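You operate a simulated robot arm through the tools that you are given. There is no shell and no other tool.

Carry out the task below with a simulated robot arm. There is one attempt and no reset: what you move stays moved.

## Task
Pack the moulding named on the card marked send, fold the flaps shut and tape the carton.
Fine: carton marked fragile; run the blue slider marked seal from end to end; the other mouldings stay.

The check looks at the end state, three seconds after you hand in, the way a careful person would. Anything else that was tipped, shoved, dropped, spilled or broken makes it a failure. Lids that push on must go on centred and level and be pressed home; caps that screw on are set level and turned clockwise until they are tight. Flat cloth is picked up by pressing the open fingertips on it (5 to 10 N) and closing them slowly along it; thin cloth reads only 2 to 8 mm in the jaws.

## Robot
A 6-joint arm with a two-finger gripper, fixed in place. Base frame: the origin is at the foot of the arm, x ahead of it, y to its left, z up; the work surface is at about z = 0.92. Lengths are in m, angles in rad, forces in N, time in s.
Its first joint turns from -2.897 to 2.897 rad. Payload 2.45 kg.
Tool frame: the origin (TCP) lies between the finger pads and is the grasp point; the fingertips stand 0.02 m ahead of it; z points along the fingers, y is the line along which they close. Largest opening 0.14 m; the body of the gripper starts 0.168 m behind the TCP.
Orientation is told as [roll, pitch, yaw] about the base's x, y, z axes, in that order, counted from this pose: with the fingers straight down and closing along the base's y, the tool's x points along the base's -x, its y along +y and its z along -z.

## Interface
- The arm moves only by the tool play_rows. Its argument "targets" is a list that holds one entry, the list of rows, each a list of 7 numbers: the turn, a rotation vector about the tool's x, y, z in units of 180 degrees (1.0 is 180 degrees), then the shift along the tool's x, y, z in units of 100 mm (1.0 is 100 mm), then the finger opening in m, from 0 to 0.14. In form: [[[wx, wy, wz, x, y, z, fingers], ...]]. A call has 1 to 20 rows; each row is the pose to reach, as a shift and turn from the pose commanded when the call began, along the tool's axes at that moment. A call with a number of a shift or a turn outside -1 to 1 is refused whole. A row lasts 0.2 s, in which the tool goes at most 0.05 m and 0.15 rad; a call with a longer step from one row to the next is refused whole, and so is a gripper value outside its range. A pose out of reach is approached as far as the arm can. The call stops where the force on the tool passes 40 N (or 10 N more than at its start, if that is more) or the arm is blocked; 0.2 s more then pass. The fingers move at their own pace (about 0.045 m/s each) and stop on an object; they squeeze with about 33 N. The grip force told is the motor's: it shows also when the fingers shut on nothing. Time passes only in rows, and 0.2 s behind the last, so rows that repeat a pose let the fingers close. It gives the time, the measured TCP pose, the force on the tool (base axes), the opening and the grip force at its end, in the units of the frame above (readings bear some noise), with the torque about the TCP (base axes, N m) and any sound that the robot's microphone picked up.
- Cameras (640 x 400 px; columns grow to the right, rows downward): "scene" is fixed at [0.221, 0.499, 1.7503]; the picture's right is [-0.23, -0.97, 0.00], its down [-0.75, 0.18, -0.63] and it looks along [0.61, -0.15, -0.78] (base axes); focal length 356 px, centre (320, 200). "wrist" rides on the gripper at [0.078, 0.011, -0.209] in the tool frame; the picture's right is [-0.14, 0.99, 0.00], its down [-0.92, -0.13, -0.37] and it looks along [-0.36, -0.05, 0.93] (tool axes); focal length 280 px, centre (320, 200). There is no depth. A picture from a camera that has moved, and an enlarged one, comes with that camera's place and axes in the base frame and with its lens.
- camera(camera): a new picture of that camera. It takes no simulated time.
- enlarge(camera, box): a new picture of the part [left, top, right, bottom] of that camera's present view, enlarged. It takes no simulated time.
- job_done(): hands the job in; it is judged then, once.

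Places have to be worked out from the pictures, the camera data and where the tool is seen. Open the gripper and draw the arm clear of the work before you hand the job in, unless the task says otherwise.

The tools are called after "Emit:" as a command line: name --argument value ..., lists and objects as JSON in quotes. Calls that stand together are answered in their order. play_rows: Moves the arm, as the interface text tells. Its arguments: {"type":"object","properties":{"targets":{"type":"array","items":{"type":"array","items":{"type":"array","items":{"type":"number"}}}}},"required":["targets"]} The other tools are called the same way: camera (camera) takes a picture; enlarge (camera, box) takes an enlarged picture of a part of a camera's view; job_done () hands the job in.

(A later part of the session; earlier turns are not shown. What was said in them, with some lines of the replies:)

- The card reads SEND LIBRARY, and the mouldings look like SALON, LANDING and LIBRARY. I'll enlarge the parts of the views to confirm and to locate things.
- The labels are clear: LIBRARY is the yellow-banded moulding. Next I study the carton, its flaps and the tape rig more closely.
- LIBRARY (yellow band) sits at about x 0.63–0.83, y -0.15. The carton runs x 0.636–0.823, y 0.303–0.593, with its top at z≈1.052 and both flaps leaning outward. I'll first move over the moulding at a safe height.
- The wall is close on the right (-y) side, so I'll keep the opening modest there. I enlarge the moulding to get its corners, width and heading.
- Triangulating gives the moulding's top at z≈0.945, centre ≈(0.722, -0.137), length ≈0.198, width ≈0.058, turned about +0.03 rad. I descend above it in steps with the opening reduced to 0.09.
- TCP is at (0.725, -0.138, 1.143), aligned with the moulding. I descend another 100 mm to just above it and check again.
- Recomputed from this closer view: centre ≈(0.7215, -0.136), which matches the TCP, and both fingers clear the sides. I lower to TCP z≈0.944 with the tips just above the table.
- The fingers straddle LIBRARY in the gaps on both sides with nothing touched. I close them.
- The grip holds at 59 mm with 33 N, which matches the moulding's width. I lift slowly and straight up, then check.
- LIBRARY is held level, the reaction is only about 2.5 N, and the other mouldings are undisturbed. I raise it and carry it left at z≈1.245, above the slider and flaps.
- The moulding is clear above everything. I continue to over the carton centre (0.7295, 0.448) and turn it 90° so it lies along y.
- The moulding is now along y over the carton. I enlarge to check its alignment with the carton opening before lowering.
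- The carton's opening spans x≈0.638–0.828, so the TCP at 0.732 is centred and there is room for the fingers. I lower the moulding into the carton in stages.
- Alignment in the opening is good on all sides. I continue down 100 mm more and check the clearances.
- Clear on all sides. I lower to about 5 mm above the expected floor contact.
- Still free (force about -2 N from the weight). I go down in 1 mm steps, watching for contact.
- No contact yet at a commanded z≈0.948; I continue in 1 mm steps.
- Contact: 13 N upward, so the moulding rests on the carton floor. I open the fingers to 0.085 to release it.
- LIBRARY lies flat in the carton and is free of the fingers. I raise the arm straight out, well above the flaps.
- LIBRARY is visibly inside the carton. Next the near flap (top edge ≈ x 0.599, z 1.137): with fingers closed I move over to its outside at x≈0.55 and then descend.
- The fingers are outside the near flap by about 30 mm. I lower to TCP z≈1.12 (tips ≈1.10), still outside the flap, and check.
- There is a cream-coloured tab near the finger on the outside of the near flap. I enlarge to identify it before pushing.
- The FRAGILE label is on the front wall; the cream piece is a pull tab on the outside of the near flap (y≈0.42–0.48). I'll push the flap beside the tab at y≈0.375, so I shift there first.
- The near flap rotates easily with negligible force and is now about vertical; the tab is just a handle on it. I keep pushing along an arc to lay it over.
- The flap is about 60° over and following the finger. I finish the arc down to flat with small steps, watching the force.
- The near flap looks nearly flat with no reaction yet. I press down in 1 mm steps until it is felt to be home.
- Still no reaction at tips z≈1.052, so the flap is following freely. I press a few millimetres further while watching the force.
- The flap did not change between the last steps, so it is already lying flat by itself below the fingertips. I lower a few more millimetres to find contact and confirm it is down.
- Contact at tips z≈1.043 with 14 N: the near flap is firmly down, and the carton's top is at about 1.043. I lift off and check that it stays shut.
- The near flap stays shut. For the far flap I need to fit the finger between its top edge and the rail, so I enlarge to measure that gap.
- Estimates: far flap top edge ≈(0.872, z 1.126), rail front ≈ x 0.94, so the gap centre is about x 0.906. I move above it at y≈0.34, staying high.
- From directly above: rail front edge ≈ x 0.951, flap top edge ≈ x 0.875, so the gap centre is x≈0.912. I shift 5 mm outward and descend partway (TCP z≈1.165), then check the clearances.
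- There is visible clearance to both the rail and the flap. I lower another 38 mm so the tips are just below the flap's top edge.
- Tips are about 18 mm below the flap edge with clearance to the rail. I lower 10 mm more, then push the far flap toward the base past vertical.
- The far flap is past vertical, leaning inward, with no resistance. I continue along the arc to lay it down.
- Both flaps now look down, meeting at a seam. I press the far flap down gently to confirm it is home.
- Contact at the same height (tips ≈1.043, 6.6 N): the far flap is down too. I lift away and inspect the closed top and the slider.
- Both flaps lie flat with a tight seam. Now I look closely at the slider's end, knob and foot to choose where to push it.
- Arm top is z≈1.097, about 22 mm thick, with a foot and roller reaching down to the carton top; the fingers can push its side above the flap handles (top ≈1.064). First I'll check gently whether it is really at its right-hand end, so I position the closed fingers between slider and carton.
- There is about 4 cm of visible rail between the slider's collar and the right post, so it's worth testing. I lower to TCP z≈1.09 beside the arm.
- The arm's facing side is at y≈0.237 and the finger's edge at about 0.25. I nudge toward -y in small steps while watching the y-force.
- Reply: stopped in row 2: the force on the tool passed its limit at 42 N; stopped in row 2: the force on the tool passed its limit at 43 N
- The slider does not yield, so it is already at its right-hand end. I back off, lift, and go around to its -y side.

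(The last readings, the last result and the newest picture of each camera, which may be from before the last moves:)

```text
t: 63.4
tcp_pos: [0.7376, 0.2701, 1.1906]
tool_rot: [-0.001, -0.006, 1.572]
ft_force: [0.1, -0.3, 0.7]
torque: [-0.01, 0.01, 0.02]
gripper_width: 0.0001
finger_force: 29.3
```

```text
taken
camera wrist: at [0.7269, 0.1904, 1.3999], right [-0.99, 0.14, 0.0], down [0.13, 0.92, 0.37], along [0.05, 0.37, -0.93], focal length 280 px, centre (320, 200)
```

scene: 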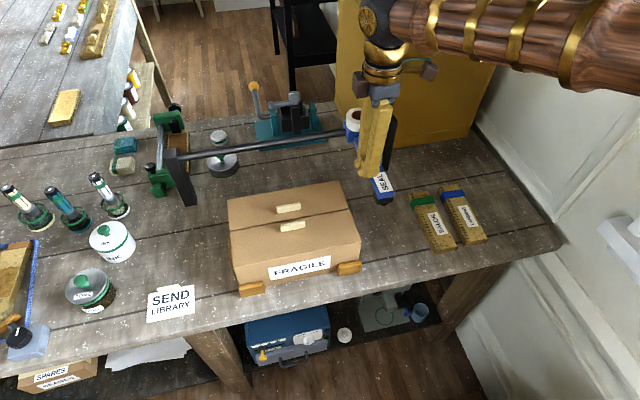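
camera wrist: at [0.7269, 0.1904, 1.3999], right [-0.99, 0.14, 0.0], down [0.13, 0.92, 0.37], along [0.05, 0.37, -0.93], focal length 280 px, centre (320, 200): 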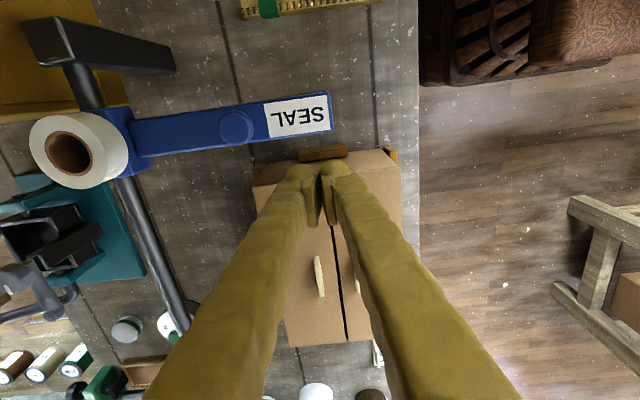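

The slider hasn't shifted. I pass over its arm (tips at z 1.17) to the -y side and lower beside it.

Emit:
play_rows --targets '[[[0, 0, 0, 0.35, 0, 0, 0], [0, 0, 0, 0.7, 0, 0, 0], [0, 0, 0, 1.0, 0, 0, 0]]]'

Emit:
play_rows --targets '[[[0, 0, 0, 0.27, 0, 0, 0], [0, 0, 0, 0.27, 0, 0.3, 0], [0, 0, 0, 0.27, 0, 0.6, 0], [0, 0, 0, 0.27, 0, 0.8, 0], [0, 0, 0, 0.27, 0, 0.97, 0], [0, 0, 0, 0.27, 0, 0.97, 0]]]'

Emit:
camera --camera "wrist"

Emit:
enlarge --camera "scene" --box '[300, 90, 440, 240]'

```text
t: 64.2
tcp_pos: [0.7409, 0.173, 1.1923]
tool_rot: [-0.001, -0.005, 1.572]
ft_force: [0.2, 1.4, 0.1]
torque: [0.01, -0.02, 0.02]
gripper_width: 0.0001
finger_force: 29.0
```

```text
t: 65.6
tcp_pos: [0.7405, 0.1464, 1.0949]
tool_rot: [0.0, -0.006, 1.572]
ft_force: [-0.8, -0.1, -0.3]
torque: [-0.01, -0.05, 0.02]
gripper_width: 0.0
finger_force: 29.3
```

```text
taken
camera wrist: at [0.7294, 0.0666, 1.3027], right [-0.99, 0.14, 0.0], down [0.13, 0.92, 0.37], along [0.05, 0.37, -0.93], focal length 280 px, centre (320, 200)
```

wrist: 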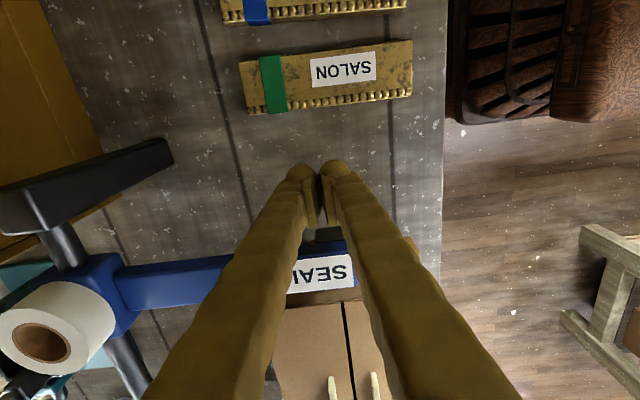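

```text
2.67 times, centred on (370, 165) of scene
camera zoom: at [0.221, 0.499, 1.7503], right [-0.23, -0.97, 0.0], down [-0.75, 0.18, -0.63], along [0.61, -0.15, -0.78], focal length 948 px, centre (187, 293)
```

zoom: 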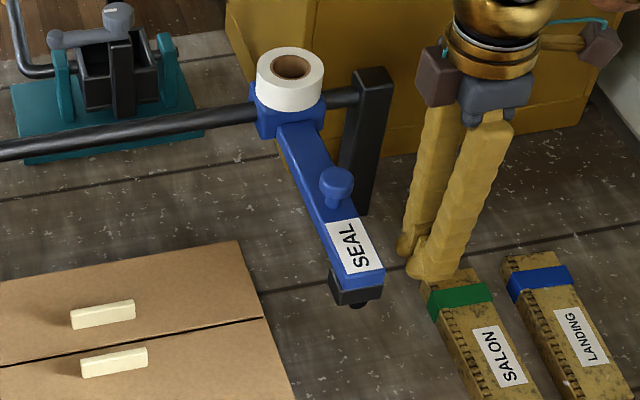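

Positioned at the -y side of the arm. I lower 4 mm, align to x≈0.736 (between the handle lines) and begin pushing the slider toward +y slowly.

Emit:
play_rows --targets '[[[0, 0, 0, 0, 0.04, 0.04, 0], [0, 0, 0, -0.1, 0.04, 0.04, 0], [0, 0, 0, -0.2, 0.04, 0.04, 0], [0, 0, 0, -0.28, 0.04, 0.04, 0], [0, 0, 0, -0.36, 0.04, 0.04, 0], [0, 0, 0, -0.44, 0.04, 0.04, 0]]]'

Emit:
enlarge --camera "scene" --box '[240, 90, 420, 260]'

```text
t: 67.0
tcp_pos: [0.7369, 0.1898, 1.0902]
tool_rot: [-0.001, -0.005, 1.572]
ft_force: [1.4, 0.4, 0.7]
torque: [-0.03, 0.02, -0.04]
gripper_width: 0.0
finger_force: 29.5
```

```text
2.35 times, centred on (330, 175) of scene
camera zoom: at [0.221, 0.499, 1.7503], right [-0.23, -0.97, 0.0], down [-0.75, 0.18, -0.63], along [0.61, -0.15, -0.78], focal length 837 px, centre (296, 259)
```

zoom: 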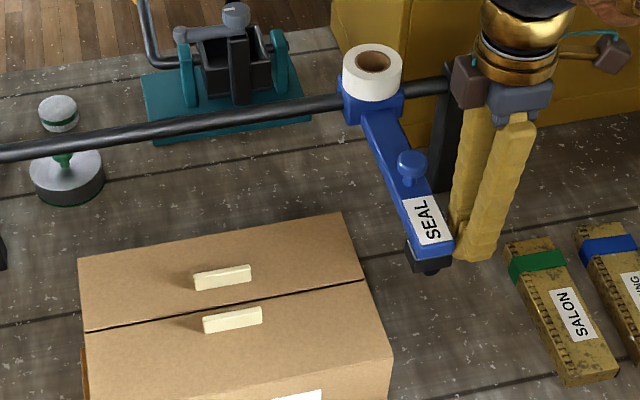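

The slider moves freely with the finger against it. I keep pushing +y at about 0.06 m/s toward the carton.

Emit:
play_rows --targets '[[[0, 0, 0, -0.12, 0, 0, 0], [0, 0, 0, -0.24, 0, 0, 0], [0, 0, 0, -0.36, 0, 0, 0], [0, 0, 0, -0.48, 0, 0, 0], [0, 0, 0, -0.6, 0, 0, 0], [0, 0, 0, -0.72, 0, 0, 0], [0, 0, 0, -0.84, 0, 0, 0], [0, 0, 0, -0.96, 0, 0, 0]]]'

Emit:
enlarge --camera "scene" --box '[240, 90, 420, 260]'

Emit:
camera --camera "wrist"

```text
t: 68.8
tcp_pos: [0.7349, 0.2828, 1.0922]
tool_rot: [-0.001, -0.007, 1.571]
ft_force: [0.7, -0.5, 0.5]
torque: [0.01, 0.0, -0.03]
gripper_width: 0.0002
finger_force: 28.6
```

```text
2.35 times, centred on (330, 175) of scene
camera zoom: at [0.221, 0.499, 1.7503], right [-0.23, -0.97, 0.0], down [-0.75, 0.18, -0.63], along [0.61, -0.15, -0.78], focal length 837 px, centre (296, 259)
```

zoom: 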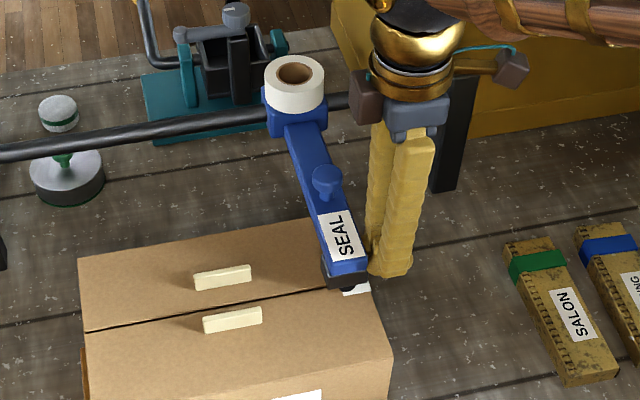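

```text
taken
camera wrist: at [0.7244, 0.204, 1.3006], right [-0.99, 0.14, 0.0], down [0.13, 0.92, 0.37], along [0.05, 0.37, -0.93], focal length 280 px, centre (320, 200)
```

wrist: 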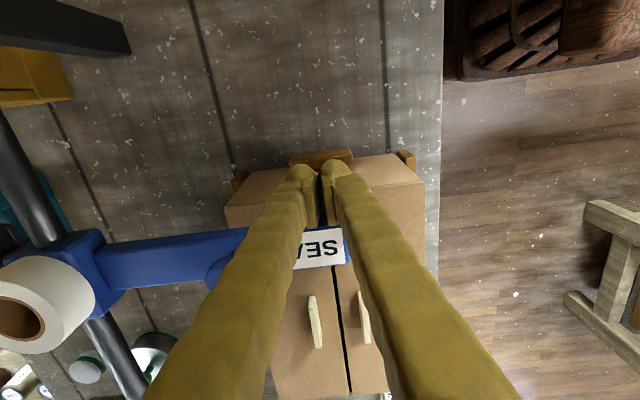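

Tape is being laid on the seam behind the foot. I continue pushing, watching as it passes the flap handles.

Emit:
play_rows --targets '[[[0, 0, 0, -0.12, 0, 0, 0], [0, 0, 0, -0.24, 0, 0, 0], [0, 0, 0, -0.36, 0, 0, 0], [0, 0, 0, -0.48, 0, 0, 0], [0, 0, 0, -0.6, 0, 0, 0], [0, 0, 0, -0.72, 0, 0, 0], [0, 0, 0, -0.84, 0, 0, 0], [0, 0, 0, -0.96, 0, 0, 0]]]'

Emit:
enlarge --camera "scene" --box '[210, 90, 390, 260]'

```text
t: 70.6
tcp_pos: [0.7338, 0.3815, 1.0909]
tool_rot: [0.001, -0.005, 1.573]
ft_force: [0.6, -0.2, 0.3]
torque: [0.01, 0.03, -0.02]
gripper_width: 0.0
finger_force: 29.4
```

```text
2.35 times, centred on (300, 175) of scene
camera zoom: at [0.221, 0.499, 1.7503], right [-0.23, -0.97, 0.0], down [-0.75, 0.18, -0.63], along [0.61, -0.15, -0.78], focal length 837 px, centre (367, 259)
```

zoom: 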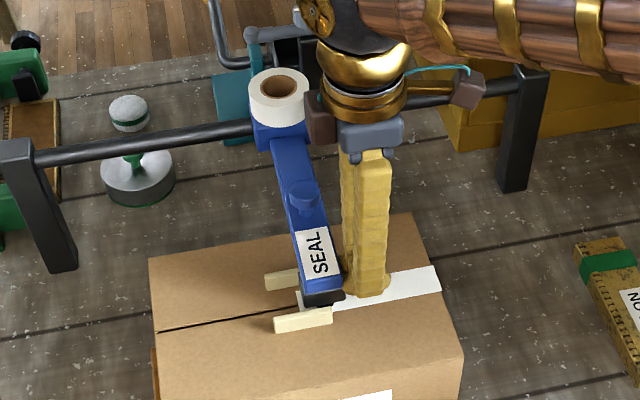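

The foot is passing between the handles with no resistance and the tape covers the seam. I continue.

Emit:
play_rows --targets '[[[0, 0, 0, -0.12, 0, 0, 0], [0, 0, 0, -0.24, 0, 0, 0], [0, 0, 0, -0.36, 0, 0, 0], [0, 0, 0, -0.48, 0, 0, 0], [0, 0, 0, -0.6, 0, 0, 0], [0, 0, 0, -0.72, 0, 0, 0], [0, 0, 0, -0.84, 0, 0, 0], [0, 0, 0, -0.96, 0, 0, 0]]]'

Emit:
enlarge --camera "scene" --box '[190, 90, 370, 260]'

```text
t: 72.4
tcp_pos: [0.7349, 0.4782, 1.0927]
tool_rot: [-0.002, -0.007, 1.572]
ft_force: [0.6, -1.0, 0.1]
torque: [0.03, -0.01, 0.03]
gripper_width: 0.0001
finger_force: 29.5
```

```text
2.35 times, centred on (280, 175) of scene
camera zoom: at [0.221, 0.499, 1.7503], right [-0.23, -0.97, 0.0], down [-0.75, 0.18, -0.63], along [0.61, -0.15, -0.78], focal length 837 px, centre (414, 259)
```

zoom: 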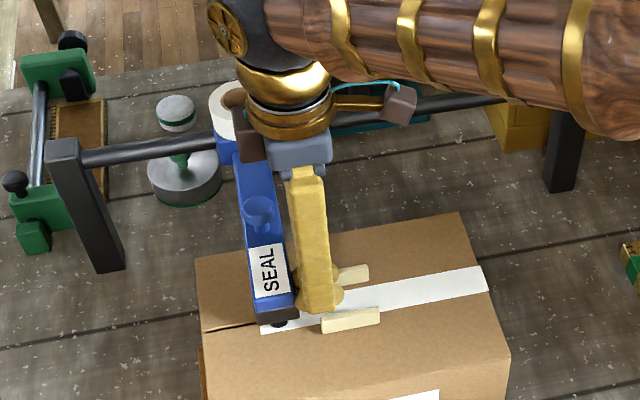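

Smooth so far. I continue pushing past the handles toward the left end of the carton.

Emit:
play_rows --targets '[[[0, 0, 0, -0.12, 0, 0, 0], [0, 0, 0, -0.24, 0, 0, 0], [0, 0, 0, -0.36, 0, 0, 0], [0, 0, 0, -0.48, 0, 0, 0], [0, 0, 0, -0.6, 0, 0, 0], [0, 0, 0, -0.72, 0, 0, 0], [0, 0, 0, -0.84, 0, 0, 0], [0, 0, 0, -0.96, 0, 0, 0]]]'

Emit:
enlarge --camera "scene" --box '[150, 90, 330, 260]'

Emit:
camera --camera "scene"

```text
t: 74.2
tcp_pos: [0.735, 0.5729, 1.0914]
tool_rot: [0.001, -0.004, 1.572]
ft_force: [0.5, 0.0, 0.4]
torque: [0.02, -0.01, 0.01]
gripper_width: 0.0001
finger_force: 29.4
```

```text
2.35 times, centred on (240, 175) of scene
camera zoom: at [0.221, 0.499, 1.7503], right [-0.23, -0.97, 0.0], down [-0.75, 0.18, -0.63], along [0.61, -0.15, -0.78], focal length 837 px, centre (508, 259)
```

zoom: 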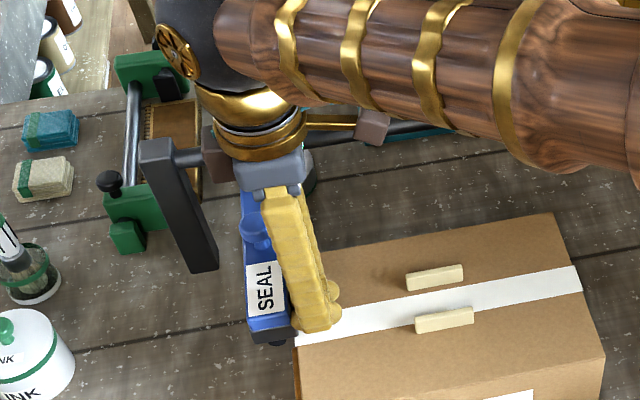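

```text
taken
```

scene: 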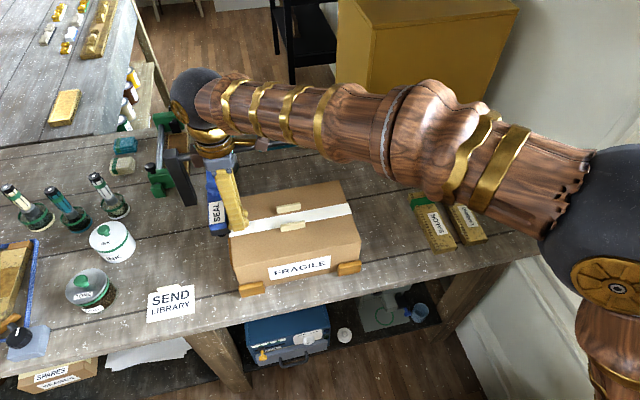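

The foot has just cleared the carton's left end and the tape covers the whole seam. I continue slowly to the rail's left end stop.

Emit:
play_rows --targets '[[[0, 0, 0, -0.06, 0, 0, 0], [0, 0, 0, -0.12, 0, 0, 0], [0, 0, 0, -0.18, 0, 0, 0], [0, 0, 0, -0.24, 0, 0, 0], [0, 0, 0, -0.3, 0, 0, 0], [0, 0, 0, -0.36, 0, 0, 0]]]'

Emit:
enlarge --camera "scene" --box '[130, 90, 310, 260]'

Emit:
camera --camera "wrist"

```text
t: 75.6
tcp_pos: [0.7351, 0.6071, 1.09]
tool_rot: [-0.001, -0.006, 1.573]
ft_force: [-0.2, 0.2, -0.6]
torque: [0.02, 0.02, -0.02]
gripper_width: 0.0001
finger_force: 29.1
```

```text
2.35 times, centred on (220, 175) of scene
camera zoom: at [0.221, 0.499, 1.7503], right [-0.23, -0.97, 0.0], down [-0.75, 0.18, -0.63], along [0.61, -0.15, -0.78], focal length 837 px, centre (555, 259)
```

zoom: 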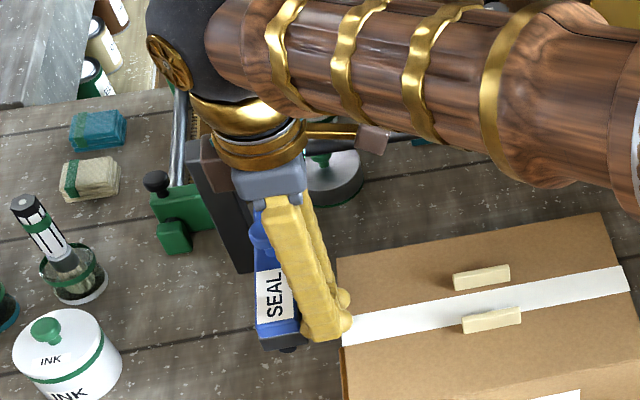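

```text
taken
camera wrist: at [0.7242, 0.5296, 1.2992], right [-0.99, 0.14, 0.0], down [0.13, 0.92, 0.37], along [0.05, 0.37, -0.93], focal length 280 px, centre (320, 200)
```

wrist: 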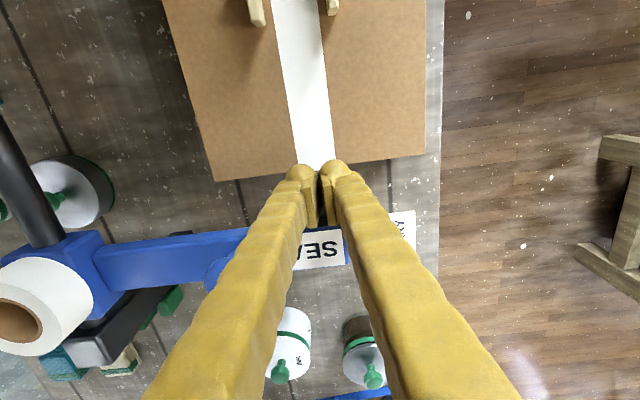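

Still moving freely, and nothing is in the arm's path. I continue in small steps until the stop is felt.

Emit:
play_rows --targets '[[[0, 0, 0, -0.05, 0, 0, 0], [0, 0, 0, -0.1, 0, 0, 0], [0, 0, 0, -0.15, 0, 0, 0], [0, 0, 0, -0.2, 0, 0, 0]]]'

Emit:
play_rows --targets '[[[0, 0, 0, -0.04, 0, 0, 0], [0, 0, 0, -0.08, 0, 0, 0], [0, 0, 0, -0.12, 0, 0, 0]]]'

Emit:
camera --camera "wrist"

Emit:
enlarge --camera "scene" --box '[130, 90, 310, 260]'

```text
t: 76.2
tcp_pos: [0.7342, 0.6115, 1.0904]
tool_rot: [0.001, 0.004, 1.571]
ft_force: [-1.5, -9.2, 0.9]
torque: [-0.06, 0.0, 0.02]
gripper_width: 0.006
finger_force: 29.4
stopped in row 3: the force on the tool passed its limit at 50 N (the readings are from after the stop); the commanded pose is now the measured one
```

```text
t: 76.6
tcp_pos: [0.7357, 0.6112, 1.0906]
tool_rot: [0.004, 0.006, 1.572]
ft_force: [-0.8, -10.7, 0.6]
torque: [-0.07, 0.01, 0.08]
gripper_width: 0.006
finger_force: 29.0
stopped in row 1: the force on the tool passed its limit at 49 N (the readings are from after the stop); the commanded pose is now the measured one
```

```text
taken
camera wrist: at [0.726, 0.5361, 1.2993], right [-0.99, 0.14, 0.0], down [0.13, 0.92, 0.36], along [0.05, 0.36, -0.93], focal length 280 px, centre (320, 200)
```

wrist: 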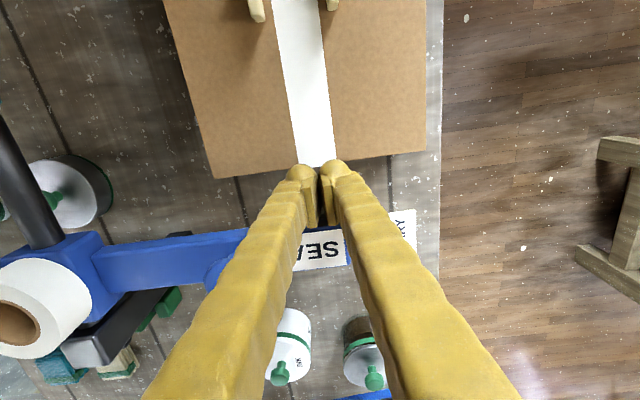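

```text
2.35 times, centred on (220, 175) of scene
camera zoom: at [0.221, 0.499, 1.7503], right [-0.23, -0.97, 0.0], down [-0.75, 0.18, -0.63], along [0.61, -0.15, -0.78], focal length 837 px, centre (555, 259)
```

zoom: 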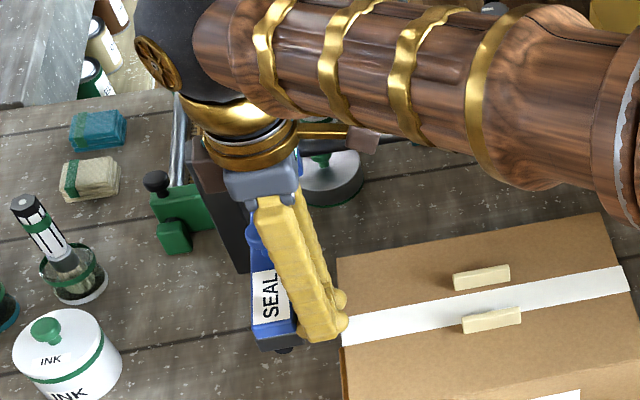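

The slider is firmly against its left-hand stop, held at the same spot on two tries. I back off, lift clear and inspect the result.

Emit:
play_rows --targets '[[[0, 0, 0, 0.08, 0, 0, 0], [0, 0, 0, 0.2, 0, 0, 0], [0, 0, 0, 0.2, 0, -0.3, 0], [0, 0, 0, 0.2, 0, -0.65, 0], [0, 0, 0, 0.2, 0, -1.0, 0]]]'

Emit:
play_rows --targets '[[[0, 0, 0, 0.2, 0, -0.3, 0.05], [0, 0, 0, 0.4, 0, -0.6, 0.05], [0, 0, 0, 0.7, 0, -0.8, 0.05], [0, 0, 0, 1.0, 0, -0.9, 0.05]]]'

Emit:
play_rows --targets '[[[0, 0, 0, 0.3, 0.1, 0, 0.1], [0, 0, 0, 0.6, 0.2, 0, 0.1], [0, 0, 0, 1.0, 0.4, 0, 0.1]]]'

Emit:
play_rows --targets '[[[0, 0, 0, 0.3, 0.1, 0, 0.1], [0, 0, 0, 0.6, 0.2, 0, 0.1], [0, 0, 0, 1.0, 0.4, 0, 0.1]]]'

Emit:
camera --camera "scene"

Emit:
camera --camera "wrist"

```text
t: 77.8
tcp_pos: [0.7347, 0.5932, 1.1905]
tool_rot: [0.004, 0.006, 1.571]
ft_force: [-0.6, -1.1, 0.1]
torque: [-0.01, 0.0, 0.0]
gripper_width: 0.0
finger_force: 29.8
```

```text
t: 78.8
tcp_pos: [0.7367, 0.4965, 1.2823]
tool_rot: [0.004, 0.006, 1.57]
ft_force: [0.2, -1.1, -0.6]
torque: [-0.02, 0.01, -0.01]
gripper_width: 0.05
finger_force: 0.0
```

```text
t: 79.6
tcp_pos: [0.6988, 0.3952, 1.2844]
tool_rot: [0.005, 0.004, 1.569]
ft_force: [0.1, 0.6, -0.1]
torque: [-0.03, 0.07, 0.0]
gripper_width: 0.0999
finger_force: 0.1
```

```text
t: 80.4
tcp_pos: [0.6565, 0.2943, 1.285]
tool_rot: [0.004, 0.005, 1.57]
ft_force: [-0.4, -0.3, -0.7]
torque: [-0.02, 0.02, 0.02]
gripper_width: 0.0998
finger_force: 0.0
```

```text
taken
```

scene: 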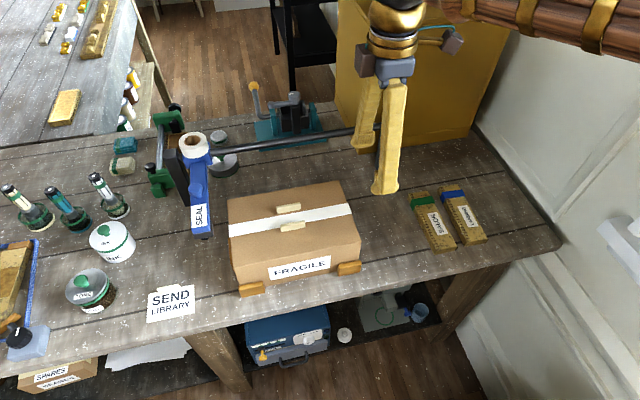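

```text
taken
camera wrist: at [0.6469, 0.2176, 1.4938], right [-0.99, 0.14, 0.0], down [0.13, 0.92, 0.36], along [0.05, 0.36, -0.93], focal length 280 px, centre (320, 200)
```

wrist: 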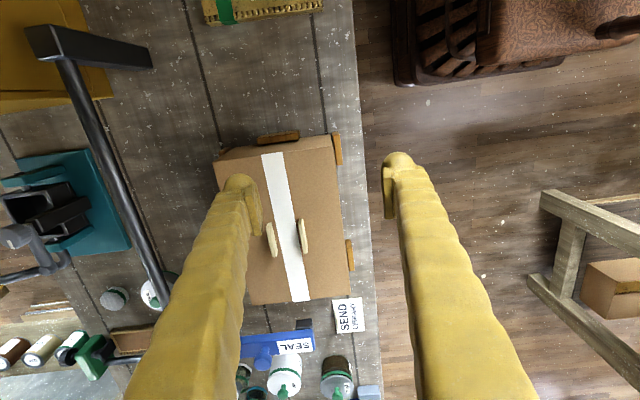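

The carton is taped along the whole seam and the slider is at the far end. I enlarge to verify the tape, flaps and the other items before handing in.

Emit:
enlarge --camera "scene" --box '[210, 160, 380, 300]'

Emit:
enlarge --camera "scene" --box '[130, 90, 290, 250]'

Emit:
enlarge --camera "scene" --box '[0, 100, 240, 360]'

Emit:
enlarge --camera "scene" --box '[380, 150, 560, 280]'

Emit:
enlarge --camera "wrist" --box '[200, 120, 380, 320]'

```text
2.86 times, centred on (295, 230) of scene
camera zoom: at [0.221, 0.499, 1.7503], right [-0.23, -0.97, 0.0], down [-0.75, 0.18, -0.63], along [0.61, -0.15, -0.78], focal length 1016 px, centre (391, 114)
```

zoom: 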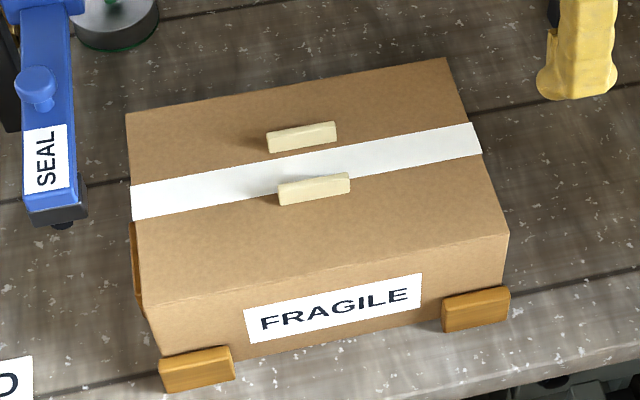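

```text
2.50 times, centred on (210, 170) of scene
camera zoom: at [0.221, 0.499, 1.7503], right [-0.23, -0.97, 0.0], down [-0.75, 0.18, -0.63], along [0.61, -0.15, -0.78], focal length 889 px, centre (595, 275)
```

zoom: 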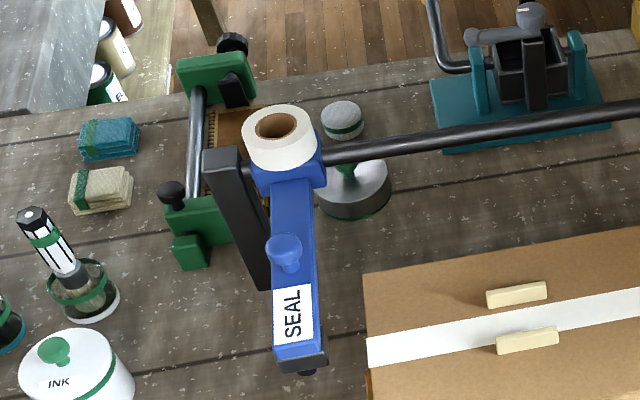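

```text
1.54 times, centred on (120, 230) of scene
camera zoom: at [0.221, 0.499, 1.7503], right [-0.23, -0.97, 0.0], down [-0.75, 0.18, -0.63], along [0.61, -0.15, -0.78], focal length 547 px, centre (628, 154)
```

zoom: 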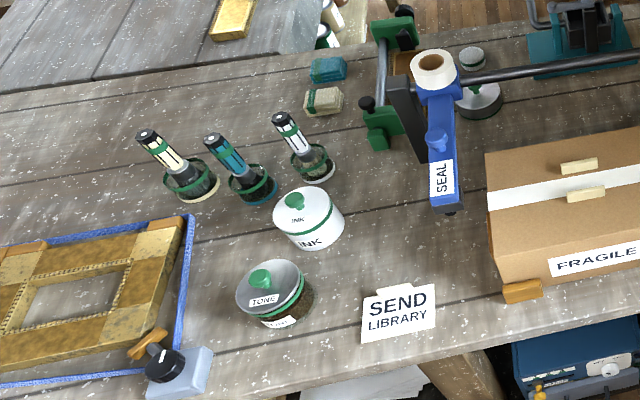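

```text
3.08 times, centred on (470, 215) of scene
camera zoom: at [0.221, 0.499, 1.7503], right [-0.23, -0.97, 0.0], down [-0.75, 0.18, -0.63], along [0.61, -0.15, -0.78], focal length 1094 px, centre (-142, 154)
```

zoom: 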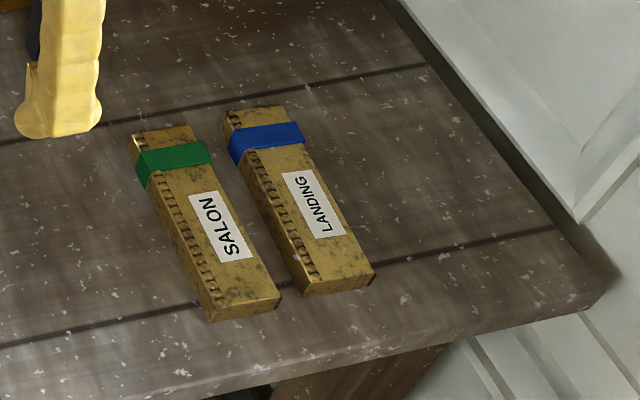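

```text
2.00 times, centred on (290, 220) of wrist
camera zoom: at [0.6469, 0.2176, 1.4938], right [-0.99, 0.14, 0.0], down [0.13, 0.92, 0.36], along [0.05, 0.36, -0.93], focal length 561 px, centre (380, 160)
```

zoom: 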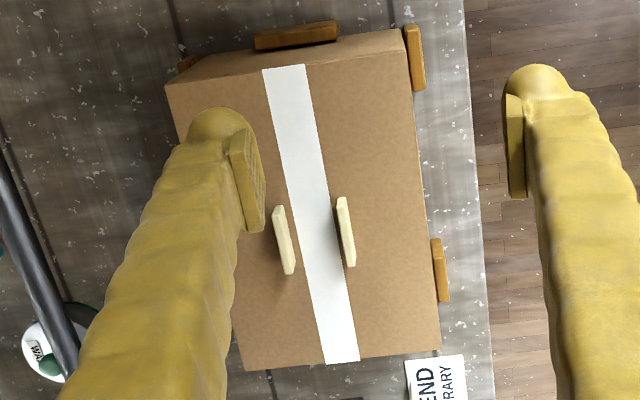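

Everything checks out: the carton is shut and taped end to end with LIBRARY inside, the slider is at the far stop, and SALON and LANDING and all other items are undisturbed. I open the gripper fully and draw the arm further clear.

Emit:
play_rows --targets '[[[0, 0, 0, 0.3, 0, -0.2, 0.14], [0, 0, 0, 0.65, 0.1, -0.4, 0.14], [0, 0, 0, 1.0, 0.2, -0.6, 0.14], [0, 0, 0, 1.0, 0.2, -0.6, 0.14]]]'

Emit:
play_rows --targets '[[[0, 0, 0, 0.3, 0.1, -0.1, 0.14], [0, 0, 0, 0.65, 0.2, -0.2, 0.14], [0, 0, 0, 1.0, 0.3, -0.3, 0.14], [0, 0, 0, 1.0, 0.3, -0.3, 0.14], [0, 0, 0, 1.0, 0.3, -0.3, 0.14]]]'

Emit:
camera --camera "scene"

```text
t: 81.4
tcp_pos: [0.6366, 0.1939, 1.3427]
tool_rot: [0.003, 0.005, 1.57]
ft_force: [-0.2, -0.1, -0.4]
torque: [0.01, -0.02, -0.04]
gripper_width: 0.1401
finger_force: 0.2
```

```text
t: 82.6
tcp_pos: [0.6049, 0.0942, 1.3733]
tool_rot: [0.003, 0.007, 1.569]
ft_force: [0.1, -0.7, -0.1]
torque: [0.0, 0.02, 0.0]
gripper_width: 0.1398
finger_force: 0.1
```

```text
taken
```

scene: 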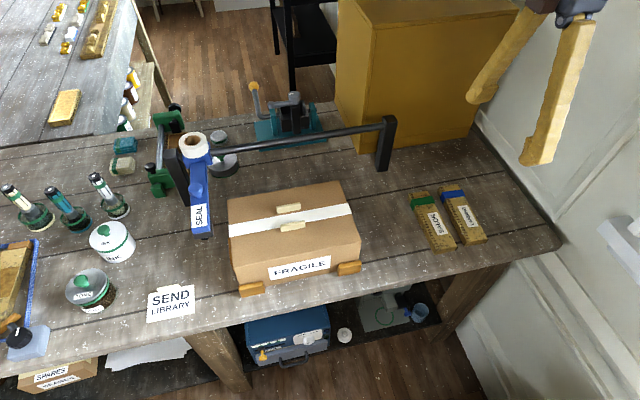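

The arm is clear with the gripper open. The carton is packed, shut and taped, the slider is at its far end, and the other mouldings are where they were. I hand the job in.

Emit:
job_done

```text
The job is handed in.
```

The job is handed in: the LIBRARY moulding is in the FRAGILE carton, both flaps are folded shut, and the seam is taped along its whole length.

- **Packing:** LIBRARY lies flat on the carton floor. I turned it 90° because it was too long to lie front to back.
- **Flaps:** Both were pressed down until they met resistance at about the same height, and they stayed shut.
- **Slider:** A gentle nudge showed it was already at its right-hand stop, so I ran it from there to the left-hand stop, where it is now.
- **Everything else:** In the final pictures, SALON, LANDING and the other items on the bench have not moved. The arm is clear with the gripper open.
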